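You operate a simulated robot arm through the tools that you are given. There is no shell and no other tool. Be economical: measure what you need, move in short steps, check, and stop when the job is done.

Carry out the task below with a simulated two-armed robot. There is one attempt and no reset: what you move stays moved.

JOB
Turn the green dial to 1. Put the yellow sponge on the black pad. Take the water bottle that says "peach" from the big bottle pack and put it on the teal tile. Take the ice pack from the top of the green cupboard and put it on the sink top. Shut the middle drawer. Put one of the white jars from the desk top on the top of the green cupboard. Take the small carton labelled "plasters" from the top of the cream table and put it on top of the silver foil parcel. Take the lid off the clear tub on the top of the cream table and lay it down there. Put the green carton on the grey table away on the upper wood shelf. Take the carton labelled "sugar" from the grey table and leave it on the white tile. Take the green marker and put it on the wood table. Take the grey block on the top of the green table and put it away on the top of the stack. Put one of the biscuits from the top of the green table on the level card. Do these in any order. Set down upright: water bottle, white jar, small carton, green carton, carton.

Only the result counts: the job must be done as asked and must still hold three seconds after the hand-in. Knocking over, shifting, dropping, spilling or breaking anything else fails it. Lids that push on must go on centred and level and be pressed home; caps that screw on are set level and turned clockwise until they are tight.

ROBOT AND FRAMES
Two 7-joint arms with fingered hands on one trunk, on a base that drives. Base frame: it is fixed to the floor where the robot stands at the start and does not move with it; the origin is under the middle of the robot, x ahead of it, y to its left, z up. Units: mm, degrees, N and s.
The left shoulder is at the start at [80, 197, 1501], the right one opposite. With the tool pointing down near the work surface each hand reaches from about 100 to 320 mm from the robot's upright axis, wherever it stands, measured 20 degrees to its own side. Places, roughly: biscuit (7x4x2 cm) [-5600, 700, 800]; black pad (8x8x3 cm) [-500, 2400, 800]; clear tub [-1000, 2500, 750]; foil parcel [-1000, 2250, 750]; green carton [-1500, 3250, 750]; green dial [700, 0, 1200]; green marker (3x3x13 cm) [-3000, 4000, 1000]; grey block (15x8x6 cm) [-5700, 1000, 800]; ice pack [1500, 250, 1000]; juice carton, yellow carton [-1250, 3250, 750]; level card [-5250, 750, 750]; middle drawer [1300, 2100, 400]; sink top [1800, 700, 900]; small carton [-500, 2250, 750]; teal tile [1500, 2250, 750]; top of the green cupboard [1400, 200, 900]; top of the stack (44x12 cm) [-3140, -1160, 520]; upper wood shelf (58x20 cm) [1440, 160, 1580]; water bottle [250, -500, 250]; white jar [1250, 2500, 750]; white tile [-1000, 3000, 750]; wood table (22x32 cm) [-4400, -540, 800]; yellow sponge (7x5x4 cm) [500, -400, 600]. Payload 4 kg a hand.
The tool frame of a hand sits at the grasp point between the pads (the TCP): z along the fingers, y along the line on which they close. The tips reach 26 mm beyond it. Largest opening 132 mm; the body of the gripper starts 73 mm behind the TCP. The gripper is a hand of 4 fingers: y runs from the thumb to the fingers, the wrist lies at [0, 0, -239] in the tool frame, and closing takes about 1.5 s.
Orientation is that of the tool frame in the base frame, as a unit quaternion [w, x, y, z]. With the fingers straight down and closing along the base's y, the tool's x points along the base's -x, its y along +y and its z along -z.

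CONTROLS
- The arms move only by the tool move_arm. It takes "left_plan", "right_plan" or both (then of equal length, played together; a hand with none holds still); each is a list of rows, each a list of 3 entries, a list of its own where there are three numbers: the turn, a rotation vector about the base's x, y, z in degrees, then the shift along the base's x, y, z in mm, then the opening, from 0 (shut) to 1 (fully open). In form: [[[ax, ay, az], [tx, ty, tz], claw], ...]. A call has 1 to 20 rows; each row is the pose to reach, as a shift and turn from the pose commanded when the call began. Each row takes 0.2 s and may step no farther than 50 mm and 8.6 degrees from the row before; otherwise, or with a gripper value out of range, the whole call is refused. Where a pose cannot be reached the arm comes as near as it can. A force on the tool above 40 N (or 10 N above the force at the start of the call, whichever is more), or a blocked arm, ends the call early, and 0.2 s more pass. The fingers move at their own pace (about 72 mm/s each) and stop on an object; they squeeze with about 30 N. The grip force told is the motor's: it shows also when the fingers shut on nothing. Time passes only in rows, and 0.2 s behind the last, so rows that repeat a pose let the fingers close. The reply holds the time, the measured pose of the TCP, the force on the tool along the base axes, the opening and the grip force, in the units named above and with some noise, with the torque about the TCP (base axes, N m) and any sound that the robot's microphone picked up.
- Cameras (640 x 400 px; columns grow to the right, rows downward): "scene" is now at [82.8, -38.3, 1671.4]; the picture's right is [-0.61, -0.80, 0.00], its down [-0.67, 0.51, -0.53] and it looks along [0.42, -0.32, -0.85] (base axes); focal length 251 px, centre (320, 200). "left" rides on the left gripper at [-68, 2, -97] in its tool frame; the picture's right is [-0.03, -1.00, 0.00], its down [0.82, -0.02, -0.58] and it looks along [0.58, -0.02, 0.82] (tool axes); focal length 270 px, centre (320, 200). "right" rides on the right gripper at [68, 2, -97] in its tool frame; the picture's right is [-0.03, 1.00, 0.00], its down [-0.82, -0.02, -0.58] and it looks along [-0.58, -0.01, 0.82] (tool axes); focal length 270 px, centre (320, 200). There is no depth. A picture from a camera that has moved, and an enlarged one, comes with that camera's place and axes in the base frame and with its lens. The place of the scene camera against the robot may be out by one fixed shift of up to 25 mm in any direction.
- capture(camera): a new picture of that camera. It takes no simulated time.
- raise_lower(by): slides the trunk up (or, below 0, down) by that many mm; the arms and the scene camera ride with it, the base frame stays. It gives what a move gives, with no picture.
- steer(legs): drives the robot by 1 to 6 legs, each [ahead, left, turn to the left] in mm, mm and degrees, along the robot's own axes; the way and the turn of a leg run together, so that a leg with both is an arc; at most 1500 mm and 180 degrees a leg. The arms and the cameras ride along, it lands a little off, and it stops where it bumps. It gives what a move gives.
- grasp_type(shape, hand): the hand has 4 fingers and takes this shape, open, in about a second: jaw (thumb against the fingers, like two jaws); tri (thumb and two fingers); tip (a fingertip pinch); poke (one finger out to press); point (the index stretched); flat (the hand flat); cup (the hand cupped); fist (a fist). The gripper value then closes the fingers along that shape, each until it touches; the sizes above hold for jaw. It gives what a move gives, with no picture.
- pan_tilt(pan, tilt): turns the head with the scene camera to pan (to the left, within 86 degrees either way) and tilt (down, from -29 to 69), counted from straight ahead of the robot. It gives what a move gives.
- enlarge(camera, box): a new picture of the part [left, top, right, bottom] of that camera's present view, enlarged. It takes no simulated time.
- sign_off(): hands the job in; it is judged then, once.

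Go step by step. Nothing tells you exact positions but the pictures and the camera data: compare them with the known pose of the tool, close in by small moves and look again before you grip or let go. The budget is 556 turns and 356 pictures, counting those below and the enlarged ones. Unless the task says otherwise, let go and move clear before handing in.

The tools are called as name(argument=value, ...) on one line, values as JSON. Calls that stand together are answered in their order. move_arm: Moves the arms, as the interface text tells. Its arguments: {"type":"object","properties":{"left_plan":{"type":"array"},"right_plan":{"type":"array"}},"required":[]} The other tools are called the same way: raise_lower (by) slides the trunk up or down; grasp_type (shape, hand) gives the hand a shape; steer (legs) drives the base; pan_tilt (pan, tilt) turns the head that bears the scene camera; capture (camera) takes a picture; enlarge (camera, box) takes an enlarged picture of a part of a camera's view; sign_off () hands the job in.

At the start:

```text
time: 0.0
left_ee_pos: [621.3, -124.7, 1305.8]
left_ee_rot: [0.0, 0.0, 1.0, 0.0]
left_contact_force: [1.1, -0.5, -0.1]
left_wrist_torque: [0.02, 0.0, 0.03]
left_opening: 132.1
left_finger_force: 0.0
left_shape: jaw
right_ee_pos: [263.7, -381.4, 1003.3]
right_ee_rot: [0.005, 0.007, 1.0, -0.005]
right_contact_force: [-0.7, -0.2, 0.3]
right_wrist_torque: [0.01, 0.0, 0.04]
right_opening: 131.9
right_finger_force: 0.1
right_shape: jaw
trunk travel left (down, up): [-811.0, 29.0]
robot x, y, heading: [3.0, -0.4, 0.0]
head pan, tilt: [-37.3, 57.9]
```

scene: 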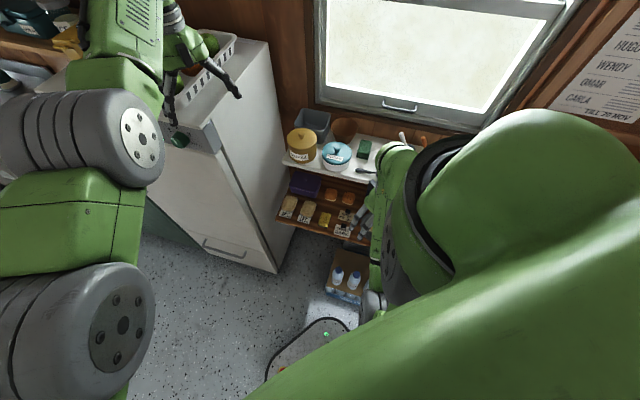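
right: 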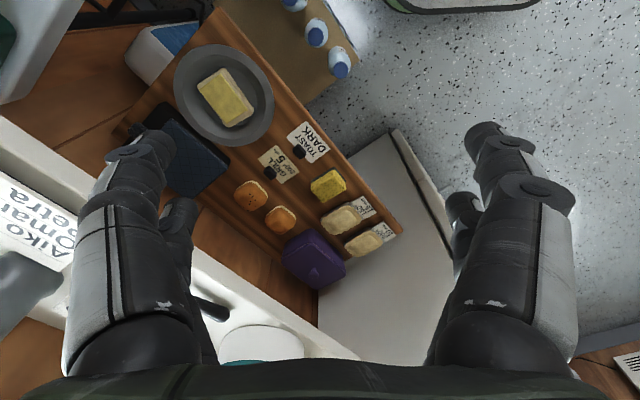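
left: 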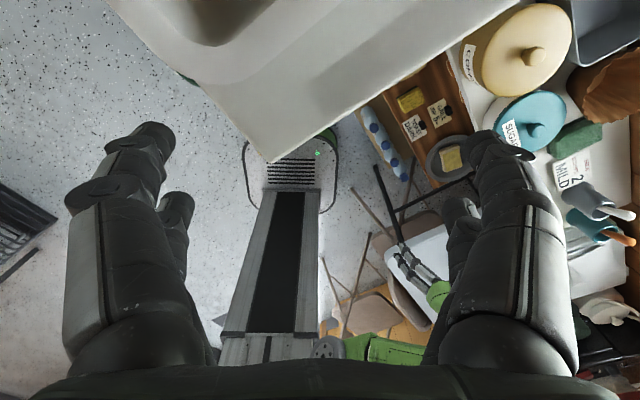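

I see the fridge ahead with the green dial near the left hand, and low shelves with cartons and bottles to the right. First I look at the dial and the surroundings more closely.

enlarge(camera="scene", box=[140, 60, 300, 160])

enlarge(camera="scene", box=[260, 110, 420, 310])

pan_tilt(pan=0, tilt=35)

capture(camera="scene")

```text
4.00 times, centred on (220, 110) of scene
camera zoom: at [82.8, -38.3, 1671.4], right [-0.61, -0.8, 0.0], down [-0.67, 0.51, -0.53], along [0.42, -0.32, -0.85], focal length 1006 px, centre (720, 560)
```

zoom: 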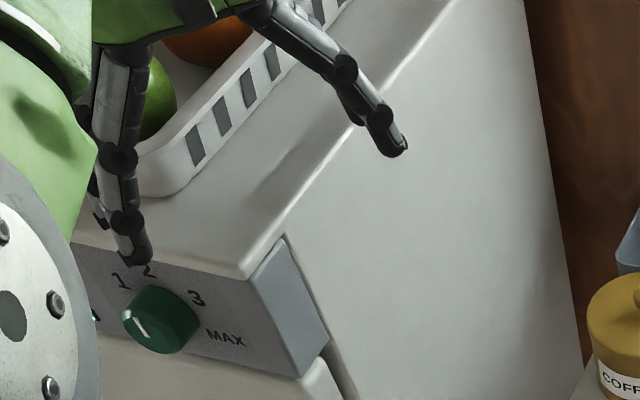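

```text
2.00 times, centred on (340, 210) of scene
camera zoom: at [82.8, -38.3, 1671.4], right [-0.61, -0.8, 0.0], down [-0.67, 0.51, -0.53], along [0.42, -0.32, -0.85], focal length 503 px, centre (280, 180)
```

zoom: 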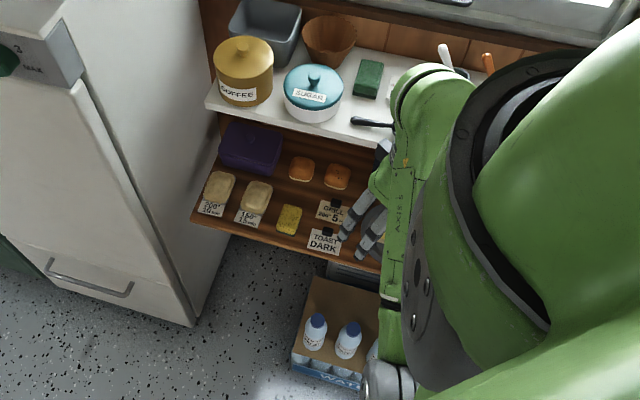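

```text
time: 1.0
left_ee_pos: [621.7, -126.3, 1305.8]
left_ee_rot: [0.001, 0.001, 1.0, 0.0]
left_contact_force: [0.3, -0.2, -1.1]
left_wrist_torque: [0.0, 0.0, 0.0]
left_opening: 132.0
left_finger_force: 0.0
left_shape: jaw
right_ee_pos: [264.5, -384.3, 1003.6]
right_ee_rot: [0.007, 0.011, 1.0, -0.007]
right_contact_force: [0.6, 0.4, -0.5]
right_wrist_torque: [0.02, -0.02, -0.02]
right_opening: 132.1
right_finger_force: 0.1
right_shape: jaw
trunk travel left (down, up): [-811.0, 29.0]
robot x, y, heading: [0.1, 2.8, -0.2]
head pan, tilt: [0.0, 35.0]
```

```text
350 pictures are left
camera scene: at [115.9, 3.3, 1703.2], right [0.0, -1.0, 0.0], down [-0.57, 0.0, -0.82], along [0.82, 0.0, -0.57], focal length 251 px, centre (320, 200)
```

scene: 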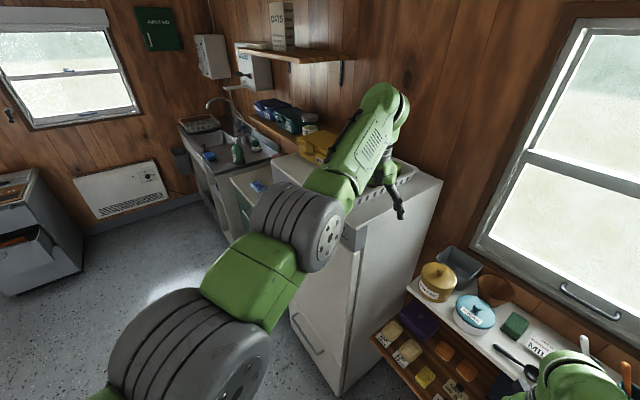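

enlarge(camera="right", box=[160, 40, 420, 300])

enlarge(camera="right", box=[120, 0, 440, 200])

enlarge(camera="scene", box=[160, 0, 480, 200])

```text
1.54 times, centred on (290, 170) of right
camera zoom: at [194.2, -379.3, 1098.9], right [0.05, 1.0, -0.01], down [0.81, -0.03, 0.59], along [0.59, -0.04, -0.81], focal length 416 px, centre (366, 246)
```

zoom: 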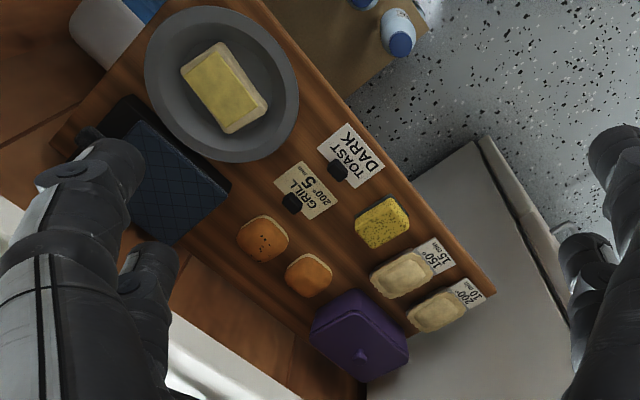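

```text
2.00 times, centred on (280, 100) of right
camera zoom: at [194.2, -379.3, 1098.9], right [0.05, 1.0, -0.01], down [0.81, -0.03, 0.59], along [0.59, -0.04, -0.81], focal length 541 px, centre (400, 400)
```

zoom: 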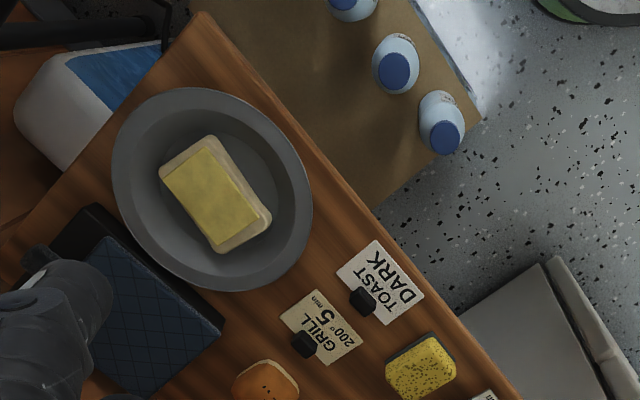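

```text
2.00 times, centred on (320, 100) of scene
camera zoom: at [115.9, 3.3, 1703.2], right [0.0, -1.0, 0.0], down [-0.57, 0.0, -0.82], along [0.82, 0.0, -0.57], focal length 503 px, centre (320, 400)
```

zoom: 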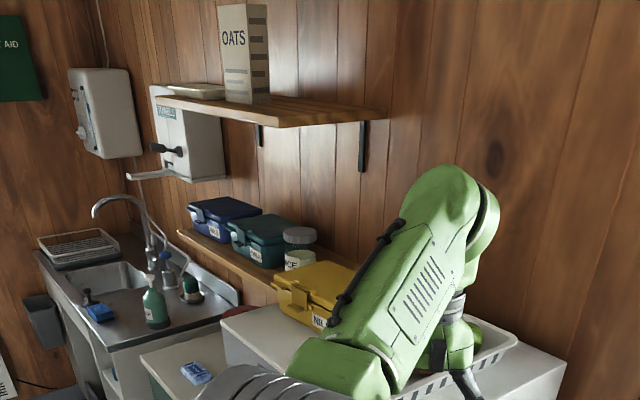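

move_arm(left_plan=[[[0, 0, 0], [-40, 20, 20], 1], [[0, 0, 0], [-80, 40, 40], 1], [[0, 0, 0], [-120, 60, 50], 1], [[0, -8, 0], [-150, 80, 50], 1], [[0, -16, 0], [-160, 100, 40], 1], [[0, -24, 0], [-160, 110, 20], 1], [[0, -32, 0], [-155, 120, 10], 1], [[0, -40, 0], [-150, 120, 0], 1], [[0, -48, 0], [-140, 120, -15], 1], [[0, -56, 0], [-130, 120, -30], 1], [[0, -64, 0], [-120, 120, -40], 1], [[0, -72, 0], [-110, 120, -50], 1], [[0, -80, 0], [-105, 120, -60], 1], [[0, -85, 0], [-100, 120, -65], 1], [[0, -90, 0], [-100, 120, -70], 1]])

capture(camera="left")

capture(camera="scene")

```text
time: 4.2
left_ee_pos: [524.0, -4.6, 1235.5]
left_ee_rot: [0.708, 0.0, 0.706, 0.0]
left_contact_force: [0.1, 0.4, -0.3]
left_wrist_torque: [-0.02, -0.03, 0.01]
left_opening: 131.9
left_finger_force: 0.0
left_shape: jaw
left hand out of reach, approached as far as the arm can: row 2, 3, 4, 5, 6, 7
right_ee_pos: [263.6, -384.3, 1004.1]
right_ee_rot: [0.007, 0.01, 1.0, -0.006]
right_contact_force: [0.0, 0.1, -0.6]
right_wrist_torque: [0.02, -0.03, 0.01]
right_opening: 131.9
right_finger_force: 0.0
right_shape: jaw
trunk travel left (down, up): [-811.0, 29.0]
robot x, y, heading: [-0.5, 0.2, 0.3]
head pan, tilt: [0.0, 35.0]
```

```text
346 pictures are left
camera left: at [425.9, -2.7, 1303.5], right [0.0, -1.0, 0.03], down [-0.58, -0.02, -0.82], along [0.82, -0.02, -0.58], focal length 270 px, centre (320, 200)
```

left: 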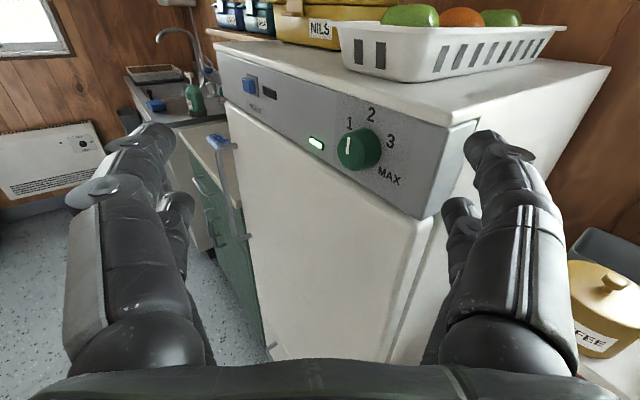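

```text
345 pictures are left
camera scene: at [115.5, 3.8, 1703.4], right [0.0, -1.0, 0.0], down [-0.57, 0.0, -0.82], along [0.82, 0.0, -0.57], focal length 251 px, centre (320, 200)
```

scene: 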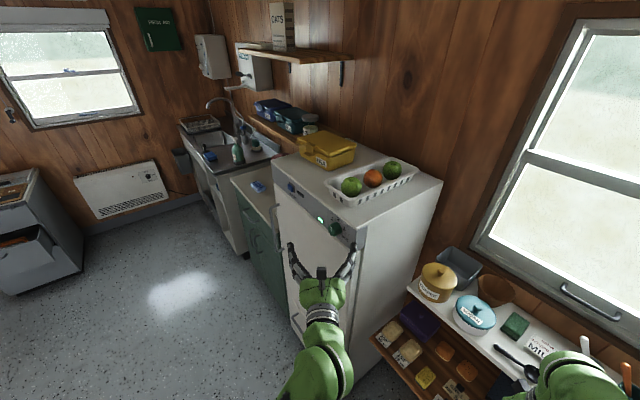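

enlarge(camera="left", box=[280, 90, 440, 190])

enlarge(camera="scene", box=[170, 60, 370, 260])

```text
4.00 times, centred on (360, 140) of left
camera zoom: at [425.9, -2.7, 1303.5], right [0.0, -1.0, 0.03], down [-0.58, -0.02, -0.82], along [0.82, -0.02, -0.58], focal length 1081 px, centre (160, 440)
```

zoom: 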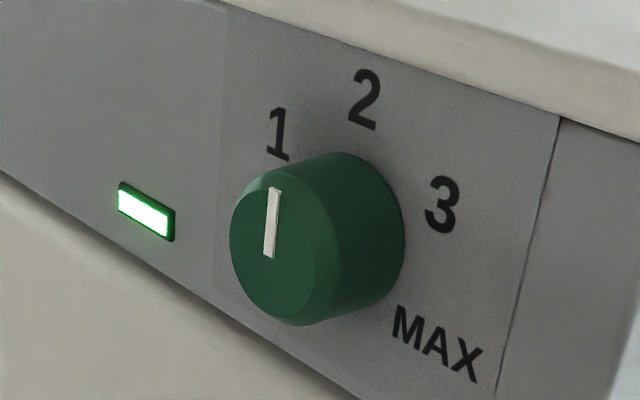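

```text
2.00 times, centred on (270, 160) of scene
camera zoom: at [115.5, 3.8, 1703.4], right [0.0, -1.0, 0.0], down [-0.57, 0.0, -0.82], along [0.82, 0.0, -0.57], focal length 503 px, centre (420, 280)
```

zoom: 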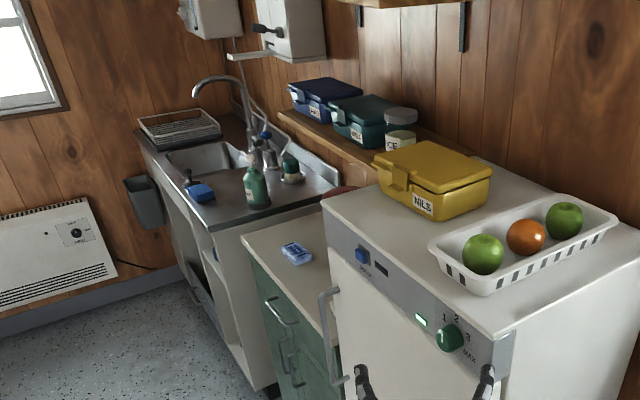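

move_arm(left_plan=[[[0, 0, -8], [0, 10, -10], 1], [[0, 0, -16], [0, 20, -20], 1], [[0, 0, -24], [10, 30, -30], 1], [[0, 0, -32], [20, 40, -40], 1], [[0, 0, -40], [40, 50, -50], 1], [[0, 0, -46], [70, 56, -60], 1], [[0, 0, -50], [100, 56, -70], 1], [[0, 0, -50], [120, 56, -78], 1]])

capture(camera="left")

```text
time: 6.0
left_ee_pos: [383.8, -146.6, 1147.1]
left_ee_rot: [0.651, 0.28, 0.647, -0.281]
left_contact_force: [-0.3, 0.0, -0.3]
left_wrist_torque: [0.06, 0.0, 0.04]
left_opening: 131.9
left_finger_force: 0.1
left_shape: jaw
left hand out of reach, approached as far as the arm can: row 3, 4, 5, 6, 7, 8
right_ee_pos: [262.5, -382.9, 1006.4]
right_ee_rot: [0.007, 0.01, 1.0, -0.007]
right_contact_force: [0.8, -0.5, -0.5]
right_wrist_torque: [-0.02, -0.01, -0.01]
right_opening: 132.0
right_finger_force: 0.1
right_shape: jaw
trunk travel left (down, up): [-811.0, 29.0]
robot x, y, heading: [-2.0, -2.1, 0.1]
head pan, tilt: [0.0, 35.0]
```

```text
342 pictures are left
camera left: at [318.5, -74.2, 1214.5], right [-0.73, -0.69, 0.02], down [-0.41, 0.4, -0.82], along [0.55, -0.61, -0.57], focal length 270 px, centre (320, 200)
```

left: 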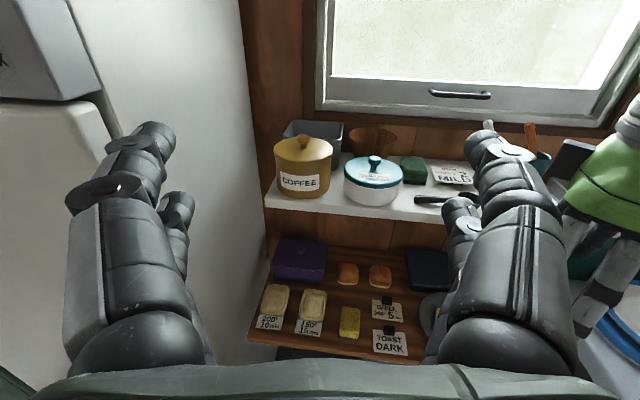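

steer(legs=[[0, 500, 0], [250, 0, 0], [0, 0, -52]])

capture(camera="scene")

capture(camera="left")

```text
time: 12.8
left_ee_pos: [384.5, 115.9, 1146.6]
left_ee_rot: [-0.466, -0.531, -0.465, 0.533]
left_contact_force: [-0.4, -0.6, -0.3]
left_wrist_torque: [0.03, 0.03, 0.01]
left_opening: 131.8
left_finger_force: 0.1
left_shape: jaw
right_ee_pos: [122.5, 60.4, 1005.7]
right_ee_rot: [0.004, 0.44, 0.898, -0.008]
right_contact_force: [-0.6, 0.0, -0.8]
right_wrist_torque: [-0.01, 0.02, -0.02]
right_opening: 131.8
right_finger_force: 0.1
right_shape: jaw
trunk travel left (down, up): [-811.0, 29.0]
robot x, y, heading: [254.4, 507.5, -51.2]
head pan, tilt: [0.0, 35.0]
```

```text
341 pictures are left
camera scene: at [326.8, 419.7, 1703.3], right [-0.78, -0.63, 0.0], down [-0.36, 0.45, -0.82], along [0.52, -0.64, -0.57], focal length 251 px, centre (320, 200)
```

scene: 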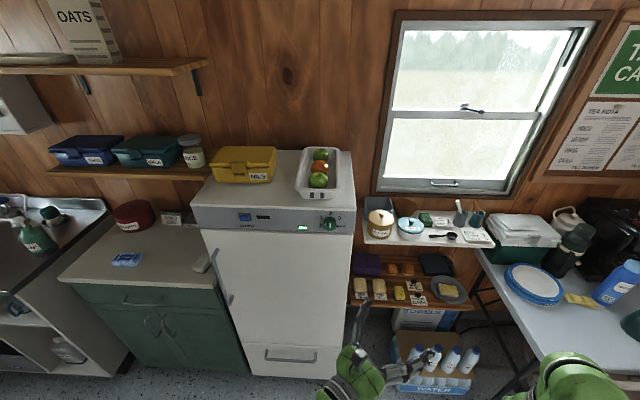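

```text
340 pictures are left
camera left: at [398.8, 212.0, 1214.0], right [-0.99, 0.13, 0.03], down [0.06, 0.57, -0.82], along [-0.12, -0.81, -0.58], focal length 270 px, centre (320, 200)
```

left: 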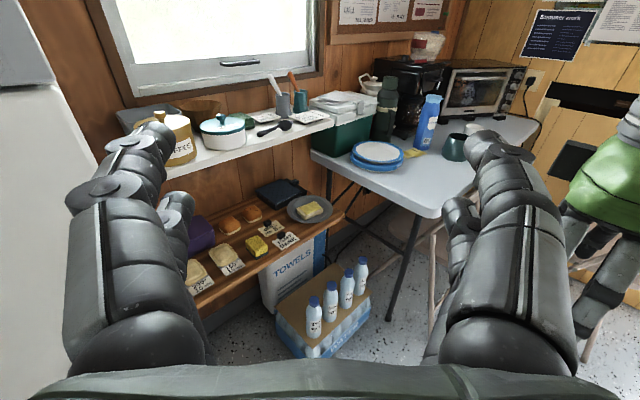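

move_arm(left_plan=[[[0, 0, 8], [20, 10, 5], 1], [[0, 0, 16], [45, 15, 10], 1], [[0, 0, 24], [75, 10, 20], 1], [[0, 0, 32], [110, 0, 30], 1], [[0, 0, 40], [145, -20, 40], 1], [[0, 0, 46], [175, -40, 48], 1], [[0, 0, 46.5], [204, -57, 48], 1]])

capture(camera="left")

enlarge(camera="left", box=[240, 60, 400, 160])

```text
time: 14.4
left_ee_pos: [587.8, 57.3, 1192.3]
left_ee_rot: [0.639, 0.304, 0.638, -0.305]
left_contact_force: [-0.3, 0.1, -0.3]
left_wrist_torque: [-0.02, 0.0, -0.02]
left_opening: 132.3
left_finger_force: 0.1
left_shape: jaw
right_ee_pos: [123.2, 59.9, 1004.0]
right_ee_rot: [0.004, 0.44, 0.898, -0.009]
right_contact_force: [-0.2, 0.6, -0.9]
right_wrist_torque: [0.0, 0.0, 0.02]
right_opening: 131.9
right_finger_force: 0.1
right_shape: jaw
trunk travel left (down, up): [-811.0, 29.0]
robot x, y, heading: [253.0, 510.8, -50.9]
head pan, tilt: [0.0, 35.0]
```

```text
339 pictures are left
camera left: at [529.3, 134.8, 1259.9], right [-0.78, -0.63, 0.03], down [-0.38, 0.44, -0.82], along [0.5, -0.64, -0.58], focal length 270 px, centre (320, 200)
```

left: 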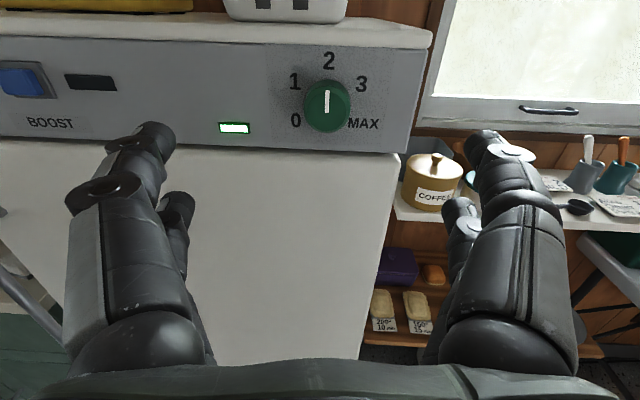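

```text
4.00 times, centred on (320, 110) of left
camera zoom: at [529.3, 134.8, 1259.9], right [-0.78, -0.63, 0.03], down [-0.38, 0.44, -0.82], along [0.5, -0.64, -0.58], focal length 1081 px, centre (320, 560)
```

zoom: 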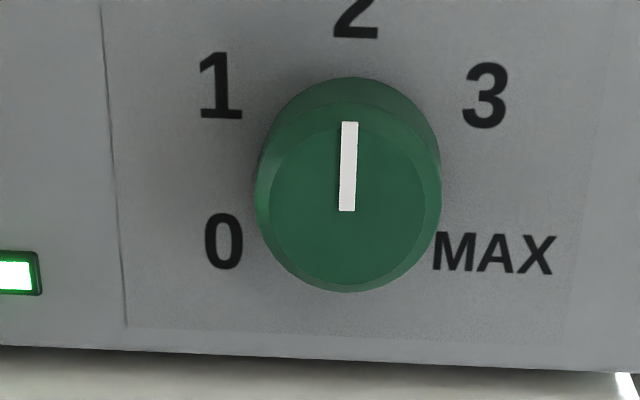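

move_arm(left_plan=[[[0, 0, 0], [20, -29, 2], 1], [[0, 0, 0], [42, -55, 4], 0.8], [[0, 0, 0], [52, -69, 4], 0.6], [[0, 0, 0], [52, -69, 4], 0.6]])

capture(camera="left")

```text
time: 15.4
left_ee_pos: [640.4, -9.7, 1199.0]
left_ee_rot: [0.64, 0.304, 0.637, -0.305]
left_contact_force: [0.4, -0.2, -0.1]
left_wrist_torque: [-0.02, -0.02, -0.02]
left_opening: 80.0
left_finger_force: 0.2
left_shape: jaw
right_ee_pos: [121.4, 61.9, 1005.5]
right_ee_rot: [0.004, 0.44, 0.898, -0.01]
right_contact_force: [0.3, 0.4, -1.0]
right_wrist_torque: [-0.01, 0.01, -0.04]
right_opening: 132.0
right_finger_force: 0.1
right_shape: jaw
trunk travel left (down, up): [-811.0, 29.0]
robot x, y, heading: [255.3, 511.2, -51.2]
head pan, tilt: [0.0, 35.0]
```

```text
337 pictures are left
camera left: at [582.2, 67.2, 1266.4], right [-0.78, -0.63, 0.03], down [-0.38, 0.43, -0.82], along [0.5, -0.65, -0.57], focal length 270 px, centre (320, 200)
```

left: 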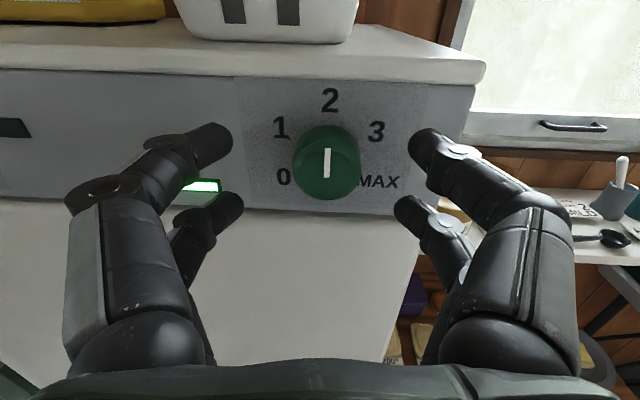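

move_arm(left_plan=[[[0, 0, 0], [6, -11, -2], 0.6], [[0, 0, 0], [13, -22, -3], 0.6], [[0, 0, 0], [13, -22, -3], 0.4], [[0, 0, 0], [13, -22, -3], 0.2], [[0, 0, 0], [13, -22, -3], 0.2], [[0, 0, 0], [13, -22, -3], 0.2]])

capture(camera="left")

```text
time: 16.8
left_ee_pos: [656.5, -26.7, 1198.6]
left_ee_rot: [0.64, 0.302, 0.637, -0.307]
left_contact_force: [5.2, 13.3, 6.3]
left_wrist_torque: [-0.02, -0.02, 0.31]
left_opening: 13.7
left_finger_force: 29.9
left_shape: jaw
right_ee_pos: [125.1, 65.2, 1006.5]
right_ee_rot: [0.003, 0.44, 0.898, -0.011]
right_contact_force: [0.3, 0.7, 0.9]
right_wrist_torque: [0.01, 0.01, -0.02]
right_opening: 131.8
right_finger_force: 0.0
right_shape: jaw
trunk travel left (down, up): [-811.0, 29.0]
robot x, y, heading: [255.7, 511.6, -51.0]
head pan, tilt: [0.0, 35.0]
```

```text
336 pictures are left
camera left: at [599.2, 50.7, 1266.1], right [-0.78, -0.63, 0.03], down [-0.38, 0.43, -0.82], along [0.5, -0.65, -0.57], focal length 270 px, centre (320, 200)
```

left: 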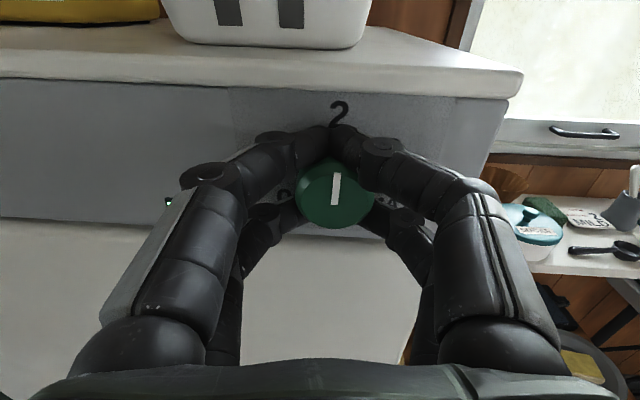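

move_arm(left_plan=[[[0, 0, 0], [0, 0, 0], 0.6], [[0, 0, 0], [0, 0, 0], 0.6], [[0, 0, 0], [-3, -2, -9], 0.6], [[0, 0, 0], [-6, -5, -18], 0.6], [[0, 0, 0], [-6, -5, -18], 0.3], [[0, 0, 0], [-6, -5, -18], 0.15], [[0, 0, 0], [-6, -5, -18], 0.15], [[0, 0, 0], [-6, -5, -18], 0.15]])

capture(camera="left")

```text
time: 18.6
left_ee_pos: [644.6, -36.2, 1178.6]
left_ee_rot: [0.639, 0.305, 0.636, -0.306]
left_contact_force: [-6.8, 4.4, 1.7]
left_wrist_torque: [-0.09, -0.15, -0.18]
left_opening: 17.8
left_finger_force: 29.9
left_shape: jaw
right_ee_pos: [119.7, 60.5, 1005.0]
right_ee_rot: [0.005, 0.441, 0.897, -0.009]
right_contact_force: [-0.6, 0.1, -0.5]
right_wrist_torque: [-0.04, 0.03, -0.01]
right_opening: 132.2
right_finger_force: 0.1
right_shape: jaw
trunk travel left (down, up): [-811.0, 29.0]
robot x, y, heading: [255.2, 508.1, -51.2]
head pan, tilt: [0.0, 35.0]
```

```text
335 pictures are left
camera left: at [585.3, 40.5, 1246.3], right [-0.78, -0.63, 0.02], down [-0.37, 0.43, -0.82], along [0.5, -0.65, -0.57], focal length 270 px, centre (320, 200)
```

left: 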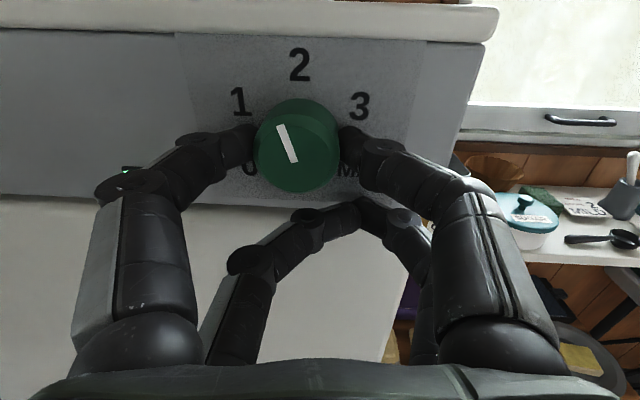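

move_arm(left_plan=[[[-5, 6.2, 0], [-1.9, -1.5, 1.7], 0.15], [[-10.1, 12.4, 0], [-3.5, -2.8, 3.7], 0.15], [[-15.1, 18.6, 0], [-5, -4, 6], 0.15], [[-20.1, 24.9, 0], [-6.1, -5, 8.6], 0.15], [[-25.2, 31, 0], [-7, -5.7, 11.3], 0.15], [[-25.2, 31, 0], [-7, -5.7, 11.3], 0.15]])

capture(camera="left")

```text
time: 20.0
left_ee_pos: [638.8, -42.5, 1189.8]
left_ee_rot: [0.497, 0.068, 0.701, -0.507]
left_contact_force: [-7.0, 5.6, 1.5]
left_wrist_torque: [-0.04, -0.11, 0.04]
left_opening: 17.4
left_finger_force: 29.8
left_shape: jaw
right_ee_pos: [120.8, 61.3, 1005.1]
right_ee_rot: [0.004, 0.442, 0.897, -0.008]
right_contact_force: [1.0, -0.7, -0.2]
right_wrist_torque: [-0.02, -0.02, -0.02]
right_opening: 131.7
right_finger_force: 0.0
right_shape: jaw
trunk travel left (down, up): [-811.0, 29.0]
robot x, y, heading: [256.3, 509.5, -51.1]
head pan, tilt: [0.0, 35.0]
```

```text
334 pictures are left
camera left: at [612.5, 62.4, 1239.3], right [-0.59, -0.47, 0.66], down [-0.78, 0.1, -0.62], along [0.22, -0.88, -0.43], focal length 270 px, centre (320, 200)
```

left: 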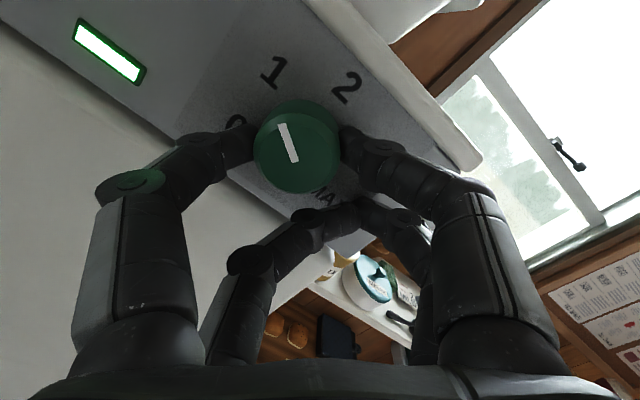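

move_arm(left_plan=[[[0, 0, 0], [0, 0, 0], 0.4], [[0, 0, 0], [0, 0, 0], 0.6], [[0, 0, 0], [-15, 18, 0], 0.6], [[0, 0, 0], [-40, 50, 0], 0.6], [[4, -5, 0], [-60, 75, 0], 0.6]])

enlarge(camera="left", box=[200, 40, 440, 190])

```text
time: 21.2
left_ee_pos: [576.8, 36.1, 1189.5]
left_ee_rot: [0.525, 0.106, 0.697, -0.478]
left_contact_force: [-0.8, -0.2, -0.9]
left_wrist_torque: [0.03, -0.01, -0.01]
left_opening: 78.7
left_finger_force: 0.0
left_shape: jaw
right_ee_pos: [121.3, 62.1, 1005.0]
right_ee_rot: [0.004, 0.441, 0.898, -0.009]
right_contact_force: [0.2, 0.3, -0.1]
right_wrist_torque: [-0.01, 0.01, -0.02]
right_opening: 131.9
right_finger_force: 0.0
right_shape: jaw
trunk travel left (down, up): [-811.0, 29.0]
robot x, y, heading: [256.1, 507.2, -50.9]
head pan, tilt: [0.0, 35.0]
```

```text
2.67 times, centred on (320, 115) of left
camera zoom: at [546.9, 135.9, 1244.4], right [-0.64, -0.51, 0.57], down [-0.72, 0.15, -0.67], along [0.26, -0.85, -0.47], focal length 721 px, centre (320, 427)
```

zoom: 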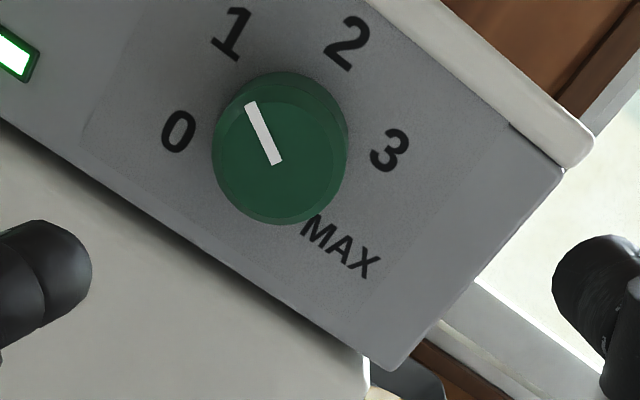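

The dial now points to 1. I next bring the left arm to a compact tool-down pose and drive toward the green cupboard for the ice pack.

move_arm(left_plan=[[[5.3, -6.5, 0], [-10, 30, 0], 0.8], [[10.6, -13.1, 0], [-10, 70, 0], 1], [[15.9, -19.6, 0], [0, 110, -10], 1], [[21.2, -26.2, 0], [10, 150, -20], 1], [[21.2, -26.2, 0], [25, 190, -30], 1]])

move_arm(left_plan=[[[6.2, 5, 0], [0, 5, -5], 1], [[12.4, 10, 0], [0, 10, -10], 1], [[18.6, 15.1, 0], [0, 15, -20], 1], [[24.9, 20.1, 0], [0, 20, -30], 1], [[31.1, 25.2, 0], [0, 25, -40], 1], [[37.3, 30.2, 0], [0, 30, -50], 1], [[43.5, 35.2, 0], [0, 35, -60], 1], [[49.7, 40.3, 0], [0, 40, -70], 1], [[55.9, 45.3, 0], [0, 45, -80], 1], [[62.2, 50.3, 0], [0, 50, -90], 1], [[68.4, 55.4, 0], [5, 55, -100], 1], [[69.9, 56.6, 0], [10, 60, -110], 1]])

steer(legs=[[0, 700, 0]])

capture(camera="scene")

```text
time: 22.4
left_ee_pos: [603.8, 225.5, 1159.9]
left_ee_rot: [0.64, 0.305, 0.635, -0.306]
left_contact_force: [0.9, 0.1, -0.1]
left_wrist_torque: [0.01, 0.0, 0.01]
left_opening: 132.0
left_finger_force: 0.1
left_shape: jaw
right_ee_pos: [121.5, 61.9, 1006.5]
right_ee_rot: [0.003, 0.441, 0.897, -0.01]
right_contact_force: [-0.3, 0.0, 0.2]
right_wrist_torque: [-0.02, -0.03, 0.0]
right_opening: 131.9
right_finger_force: 0.1
right_shape: jaw
trunk travel left (down, up): [-811.0, 29.0]
robot x, y, heading: [254.5, 509.8, -51.0]
head pan, tilt: [0.0, 35.0]
```

```text
time: 25.0
left_ee_pos: [616.3, 281.9, 1049.6]
left_ee_rot: [0.0, 0.431, 0.902, -0.004]
left_contact_force: [-0.5, -0.4, -0.1]
left_wrist_torque: [0.0, 0.01, 0.03]
left_opening: 131.8
left_finger_force: 0.1
left_shape: jaw
right_ee_pos: [121.3, 60.1, 1006.0]
right_ee_rot: [0.003, 0.441, 0.897, -0.008]
right_contact_force: [-0.8, 0.5, -0.8]
right_wrist_torque: [-0.01, -0.01, -0.02]
right_opening: 131.8
right_finger_force: 0.1
right_shape: jaw
trunk travel left (down, up): [-811.0, 29.0]
robot x, y, heading: [254.2, 510.7, -51.3]
head pan, tilt: [0.0, 35.0]
```

```text
time: 28.8
left_ee_pos: [1152.3, 724.0, 1050.7]
left_ee_rot: [0.003, 0.428, 0.904, -0.002]
left_contact_force: [0.5, -0.1, -0.1]
left_wrist_torque: [0.01, 0.0, -0.02]
left_opening: 131.8
left_finger_force: 0.1
left_shape: jaw
right_ee_pos: [660.5, 497.0, 1004.2]
right_ee_rot: [0.003, 0.437, 0.9, -0.01]
right_contact_force: [-0.4, 0.7, -0.1]
right_wrist_torque: [0.01, 0.0, 0.0]
right_opening: 131.9
right_finger_force: 0.1
right_shape: jaw
trunk travel left (down, up): [-811.0, 29.0]
robot x, y, heading: [789.8, 943.0, -50.3]
head pan, tilt: [0.0, 35.0]
```

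```text
332 pictures are left
camera scene: at [861.9, 857.1, 1703.3], right [-0.77, -0.64, 0.0], down [-0.36, 0.44, -0.82], along [0.52, -0.63, -0.57], focal length 251 px, centre (320, 200)
```

scene: 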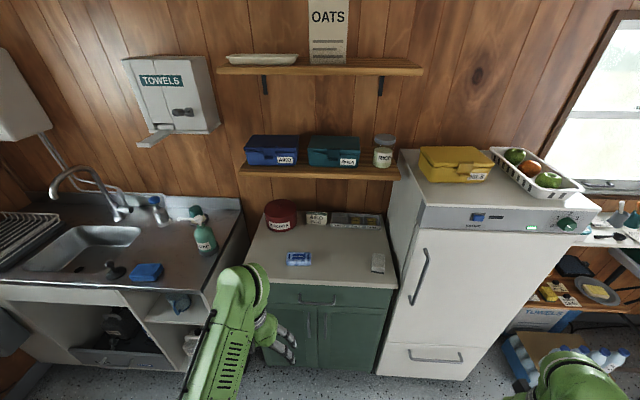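

enlarge(camera="scene", box=[240, 190, 400, 290])

enlarge(camera="scene", box=[0, 170, 260, 330])

```text
4.00 times, centred on (320, 240) of scene
camera zoom: at [861.9, 857.1, 1703.3], right [-0.77, -0.64, 0.0], down [-0.36, 0.44, -0.82], along [0.52, -0.63, -0.57], focal length 1006 px, centre (320, 40)
```

zoom: 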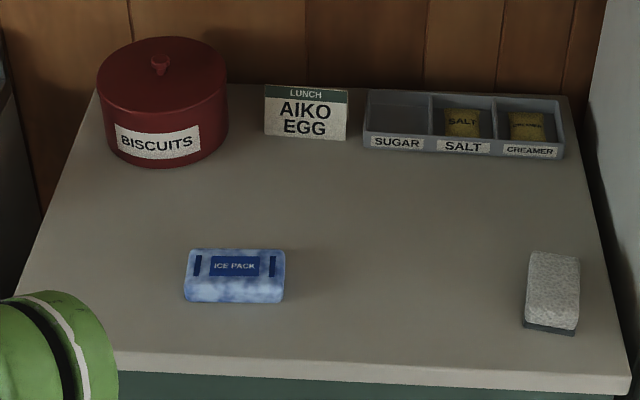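

```text
2.46 times, centred on (130, 250) of scene
camera zoom: at [861.9, 857.1, 1703.3], right [-0.77, -0.64, 0.0], down [-0.36, 0.44, -0.82], along [0.52, -0.63, -0.57], focal length 619 px, centre (788, 77)
```

zoom: 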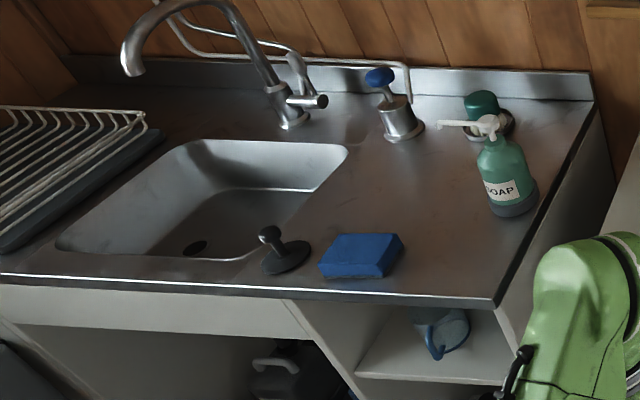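

move_arm(left_plan=[[[0, 0, 0], [0, 0, 40], 1], [[0, 0, 0], [0, 0, 80], 1], [[0, 0, 0], [0, 0, 110], 1]])

raise_lower(by=-220)

steer(legs=[[190, 0, 0]])

capture(camera="left")

capture(camera="scene")

```text
time: 29.6
left_ee_pos: [1157.3, 720.2, 1080.2]
left_ee_rot: [0.002, 0.428, 0.904, -0.003]
left_contact_force: [0.5, -0.3, -1.0]
left_wrist_torque: [-0.01, 0.01, -0.03]
left_opening: 132.1
left_finger_force: 0.0
left_shape: jaw
left hand out of reach, approached as far as the arm can: row 1, 2, 3
right_ee_pos: [660.9, 496.9, 1005.4]
right_ee_rot: [0.004, 0.438, 0.899, -0.009]
right_contact_force: [-0.3, 0.8, 0.4]
right_wrist_torque: [-0.03, -0.01, 0.01]
right_opening: 132.1
right_finger_force: 0.0
right_shape: jaw
trunk travel left (down, up): [-811.0, 29.0]
robot x, y, heading: [788.9, 947.1, -50.3]
head pan, tilt: [0.0, 35.0]
```

```text
time: 31.9
left_ee_pos: [1157.5, 720.9, 859.8]
left_ee_rot: [0.003, 0.428, 0.904, -0.003]
left_contact_force: [-0.8, -0.8, -0.2]
left_wrist_torque: [-0.05, 0.0, -0.02]
left_opening: 131.9
left_finger_force: 0.2
left_shape: jaw
right_ee_pos: [661.7, 497.2, 783.0]
right_ee_rot: [0.004, 0.437, 0.9, -0.011]
right_contact_force: [-0.3, 0.2, 0.6]
right_wrist_torque: [-0.01, -0.04, 0.02]
right_opening: 131.6
right_finger_force: 0.0
right_shape: jaw
trunk travel left (down, up): [-591.0, 249.0]
robot x, y, heading: [788.9, 944.3, -50.6]
head pan, tilt: [0.0, 35.0]
```

```text
time: 33.5
left_ee_pos: [1275.9, 571.2, 860.4]
left_ee_rot: [0.003, 0.431, 0.902, -0.004]
left_contact_force: [0.3, -0.4, -0.3]
left_wrist_torque: [0.02, 0.02, -0.01]
left_opening: 131.8
left_finger_force: 0.1
left_shape: jaw
right_ee_pos: [779.4, 350.9, 785.1]
right_ee_rot: [0.004, 0.439, 0.898, -0.011]
right_contact_force: [-0.2, 0.0, 1.1]
right_wrist_torque: [0.01, 0.0, 0.0]
right_opening: 131.7
right_finger_force: 0.1
right_shape: jaw
trunk travel left (down, up): [-591.0, 249.0]
robot x, y, heading: [908.7, 801.0, -50.9]
head pan, tilt: [0.0, 35.0]
```

```text
329 pictures are left
camera left: at [1320.8, 520.3, 957.4], right [-0.76, -0.65, 0.0], down [-0.53, 0.63, 0.57], along [-0.37, 0.43, -0.82], focal length 270 px, centre (320, 200)
```

left: 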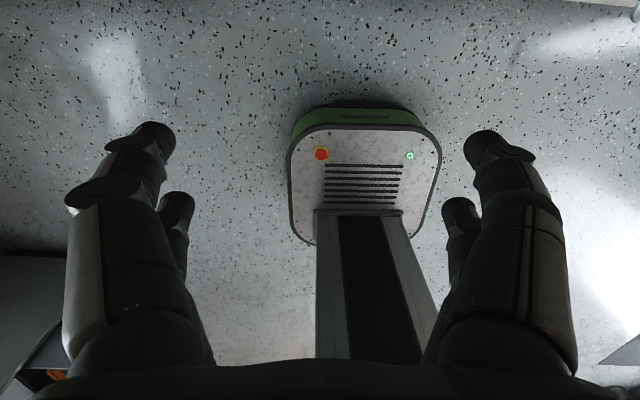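

```text
328 pictures are left
camera scene: at [982.9, 712.0, 1483.4], right [-0.78, -0.63, 0.0], down [-0.36, 0.44, -0.82], along [0.52, -0.64, -0.57], focal length 251 px, centre (320, 200)
```

scene: 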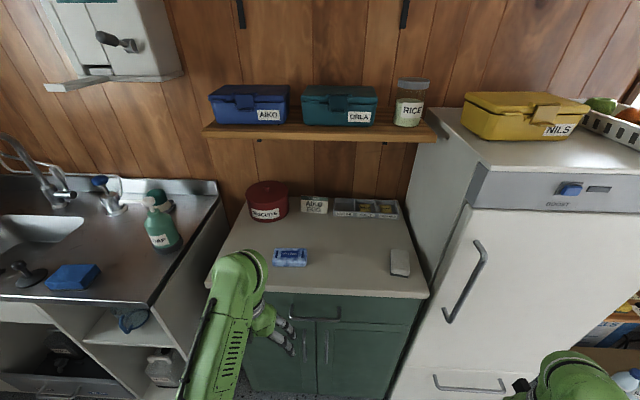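

move_arm(left_plan=[[[0, 0, 0], [0, 0, 45], 1], [[0, 0, 0], [0, 0, 90], 1], [[0, 0, -8], [0, 0, 135], 1], [[0, 0, -16], [0, 0, 160], 1], [[0, 0, -24], [10, -20, 160], 1], [[0, 0, -32], [20, -40, 160], 1], [[0, 0, -40], [30, -65, 160], 1], [[0, 0, -48], [45, -95, 160], 1], [[0, 0, -56], [60, -125, 160], 1], [[0, 0, -64], [75, -155, 160], 1], [[0, 0, -72], [85, -185, 160], 1], [[0, 0, -80], [89, -193, 160], 1], [[0, 0, -88], [89, -193, 160], 1], [[0, 0, -90], [89, -193, 160], 1]])

capture(camera="left")

```text
time: 36.5
left_ee_pos: [1280.3, 250.4, 954.6]
left_ee_rot: [0.004, 0.891, 0.454, 0.011]
left_contact_force: [-0.1, -0.6, -0.1]
left_wrist_torque: [-0.01, 0.02, -0.02]
left_opening: 132.0
left_finger_force: 0.1
left_shape: jaw
left hand out of reach, approached as far as the arm can: row 1, 2, 3, 4, 5, 6, 7, 8, 9, 10, 11, 12, 13, 14
right_ee_pos: [781.0, 349.4, 785.6]
right_ee_rot: [0.003, 0.439, 0.899, -0.01]
right_contact_force: [-0.2, 0.4, 0.4]
right_wrist_torque: [0.02, -0.02, -0.03]
right_opening: 132.0
right_finger_force: 0.0
right_shape: jaw
trunk travel left (down, up): [-591.0, 249.0]
robot x, y, heading: [910.9, 797.2, -50.7]
head pan, tilt: [0.0, 35.0]
```

```text
327 pictures are left
camera left: at [1239.5, 194.3, 1049.4], right [-0.82, 0.57, -0.02], down [0.45, 0.67, 0.59], along [0.35, 0.48, -0.81], focal length 270 px, centre (320, 200)
```

left: 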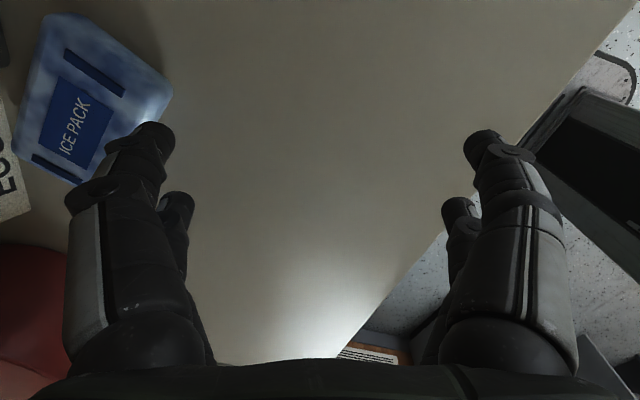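

raise_lower(by=150)

move_arm(left_plan=[[[0, 0, 0], [20, 30, -10], 1], [[0, 0, 0], [40, 60, -20], 1], [[0, 0, 0], [60, 90, -40], 1], [[0, 0, 0], [85, 128, -70], 1]])

capture(camera="left")

```text
time: 38.2
left_ee_pos: [1281.1, 250.9, 1106.9]
left_ee_rot: [0.005, 0.891, 0.454, 0.013]
left_contact_force: [-0.4, 0.6, -0.1]
left_wrist_torque: [0.03, 0.01, 0.0]
left_opening: 131.9
left_finger_force: 0.1
left_shape: jaw
right_ee_pos: [779.9, 350.9, 935.6]
right_ee_rot: [0.004, 0.439, 0.899, -0.009]
right_contact_force: [-0.6, -0.6, -0.1]
right_wrist_torque: [0.01, 0.03, 0.03]
right_opening: 132.1
right_finger_force: 0.1
right_shape: jaw
trunk travel left (down, up): [-741.0, 99.0]
robot x, y, heading: [911.3, 799.8, -50.7]
head pan, tilt: [0.0, 35.0]
```

```text
refused: row 4 steps farther than a row can; nothing moved
```

```text
326 pictures are left
camera left: at [1239.1, 194.8, 1201.1], right [-0.82, 0.57, -0.02], down [0.45, 0.67, 0.59], along [0.35, 0.48, -0.81], focal length 270 px, centre (320, 200)
```

left: 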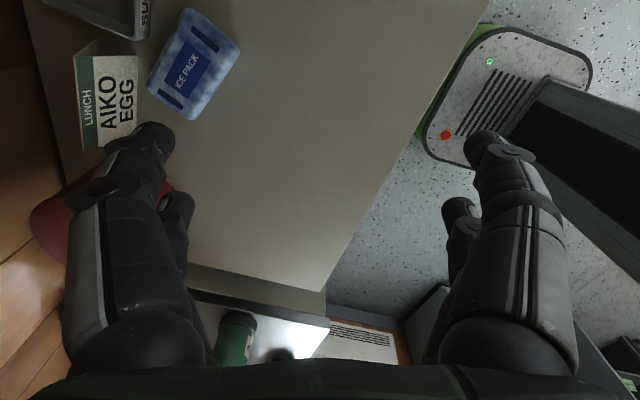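

capture(camera="scene")

enlarge(camera="scene", box=[220, 190, 420, 300])

```text
325 pictures are left
camera scene: at [984.0, 710.6, 1634.0], right [-0.78, -0.63, 0.0], down [-0.36, 0.44, -0.82], along [0.52, -0.64, -0.57], focal length 251 px, centre (320, 200)
```

scene: 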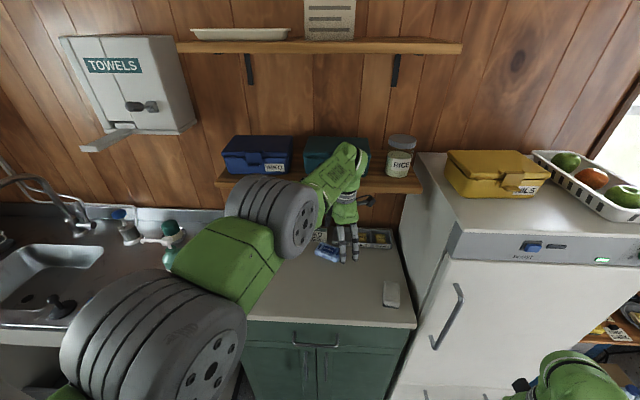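

```text
3.20 times, centred on (320, 245) of scene
camera zoom: at [984.0, 710.6, 1634.0], right [-0.78, -0.63, 0.0], down [-0.36, 0.44, -0.82], along [0.52, -0.64, -0.57], focal length 805 px, centre (320, 56)
```

zoom: 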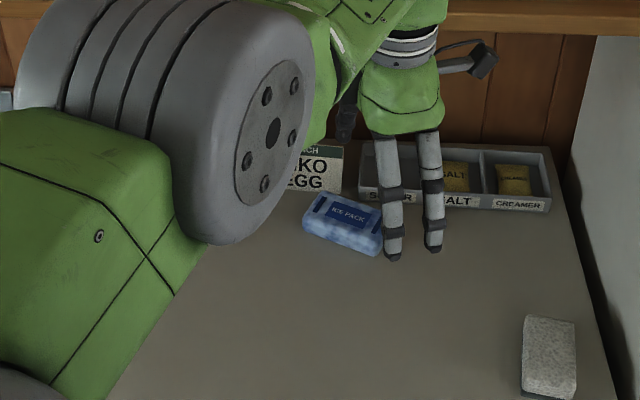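

move_arm(left_plan=[[[0, 0, 0], [-15, 40, 0], 1], [[0, 0, 0], [-30, 80, 0], 1], [[0, 0, 0], [-45, 120, 0], 1]])

```text
time: 39.0
left_ee_pos: [1281.0, 250.6, 1105.2]
left_ee_rot: [0.006, 0.891, 0.454, 0.013]
left_contact_force: [0.3, 0.1, 0.4]
left_wrist_torque: [0.01, 0.0, 0.0]
left_opening: 132.0
left_finger_force: 0.0
left_shape: jaw
left hand out of reach, approached as far as the arm can: row 1, 2, 3
right_ee_pos: [780.4, 350.1, 936.3]
right_ee_rot: [0.004, 0.44, 0.898, -0.01]
right_contact_force: [-0.2, 0.0, -1.1]
right_wrist_torque: [0.01, 0.01, 0.01]
right_opening: 132.3
right_finger_force: 0.1
right_shape: jaw
trunk travel left (down, up): [-741.0, 99.0]
robot x, y, heading: [914.7, 799.5, -50.9]
head pan, tilt: [0.0, 35.0]
```

move_arm(left_plan=[[[0, 0, 8], [0, 0, 0], 1], [[0, 0, 16], [0, 0, 0], 1], [[0, 0, 24], [0, 0, 0], 1], [[0, 0, 32], [0, 0, 0], 1], [[0, 0, 40], [0, 0, 0], 1], [[0, 0, 48], [0, 0, 0], 1], [[0, 0, 56], [0, 0, 0], 1], [[0, 0, 64], [0, 0, 0], 1], [[0, 0, 72], [0, 0, 0], 1], [[0, 0, 80], [0, 0, 0], 1], [[0, 0, 88], [0, 0, 0], 1]])

```text
time: 40.2
left_ee_pos: [1265.9, 259.9, 1102.5]
left_ee_rot: [-0.008, 0.72, 0.694, 0.015]
left_contact_force: [-24.7, 20.8, -9.5]
left_wrist_torque: [-1.23, -3.27, -2.99]
left_opening: 132.0
left_finger_force: 0.1
left_shape: jaw
right_ee_pos: [775.3, 353.8, 936.4]
right_ee_rot: [0.005, 0.442, 0.897, -0.012]
right_contact_force: [-0.2, -0.3, 0.0]
right_wrist_torque: [0.03, -0.01, 0.01]
right_opening: 131.8
right_finger_force: 0.0
right_shape: jaw
trunk travel left (down, up): [-741.0, 99.0]
robot x, y, heading: [914.7, 796.9, -51.0]
head pan, tilt: [0.0, 35.0]
stopped in row 5 (left hand): the force on the tool passed its limit at 52 N (the readings are from after the stop); the commanded pose is now the measured one
```

steer(legs=[[-180, 0, 0]])

capture(camera="scene")

```text
time: 41.6
left_ee_pos: [1163.9, 391.8, 1099.7]
left_ee_rot: [-0.008, 0.719, 0.695, 0.015]
left_contact_force: [0.3, 0.2, 0.1]
left_wrist_torque: [0.01, 0.04, 0.0]
left_opening: 131.9
left_finger_force: 0.1
left_shape: jaw
right_ee_pos: [669.6, 485.7, 933.7]
right_ee_rot: [0.003, 0.439, 0.898, -0.009]
right_contact_force: [0.0, -0.5, -0.2]
right_wrist_torque: [0.0, 0.03, 0.01]
right_opening: 132.1
right_finger_force: 0.0
right_shape: jaw
trunk travel left (down, up): [-741.0, 99.0]
robot x, y, heading: [795.7, 936.0, -50.6]
head pan, tilt: [0.0, 35.0]
```

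```text
323 pictures are left
camera scene: at [875.9, 843.7, 1632.8], right [-0.78, -0.63, 0.0], down [-0.36, 0.45, -0.82], along [0.52, -0.63, -0.58], focal length 251 px, centre (320, 200)
```

scene: 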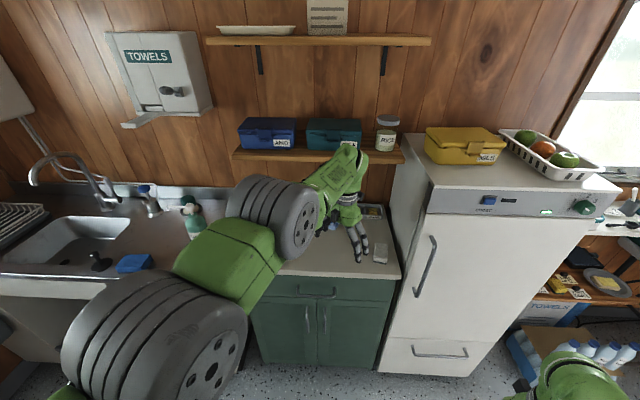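

move_arm(left_plan=[[[0, 0, 8], [-10, 20, -10], 1], [[0, 0, 16], [-20, 40, -20], 1], [[0, 0, 24], [-20, 60, -30], 1], [[0, 0, 32], [-20, 80, -40], 1], [[0, 0, 41], [-20, 100, -50], 1]])

```text
refused: row 5 steps farther than a row can; nothing moved
```

move_arm(left_plan=[[[0, 0, 8], [-10, 20, -10], 1], [[0, 0, 16], [-20, 40, -20], 1], [[0, 0, 24], [-20, 60, -30], 1], [[0, 0, 32], [-20, 80, -40], 1], [[0, 0, 40], [-20, 100, -50], 1]])

```text
time: 42.9
left_ee_pos: [1167.7, 409.2, 1167.5]
left_ee_rot: [-0.015, 0.492, 0.87, 0.026]
left_contact_force: [0.3, 1.6, -5.1]
left_wrist_torque: [-0.13, -0.07, 0.02]
left_opening: 132.1
left_finger_force: 0.1
left_shape: jaw
left hand out of reach, approached as far as the arm can: row 1, 2, 3, 4, 5
right_ee_pos: [666.7, 487.4, 935.7]
right_ee_rot: [0.004, 0.44, 0.898, -0.01]
right_contact_force: [-0.1, 0.4, -0.6]
right_wrist_torque: [-0.01, 0.02, 0.01]
right_opening: 131.8
right_finger_force: 0.0
right_shape: jaw
trunk travel left (down, up): [-741.0, 99.0]
robot x, y, heading: [803.8, 932.1, -51.1]
head pan, tilt: [0.0, 35.0]
```

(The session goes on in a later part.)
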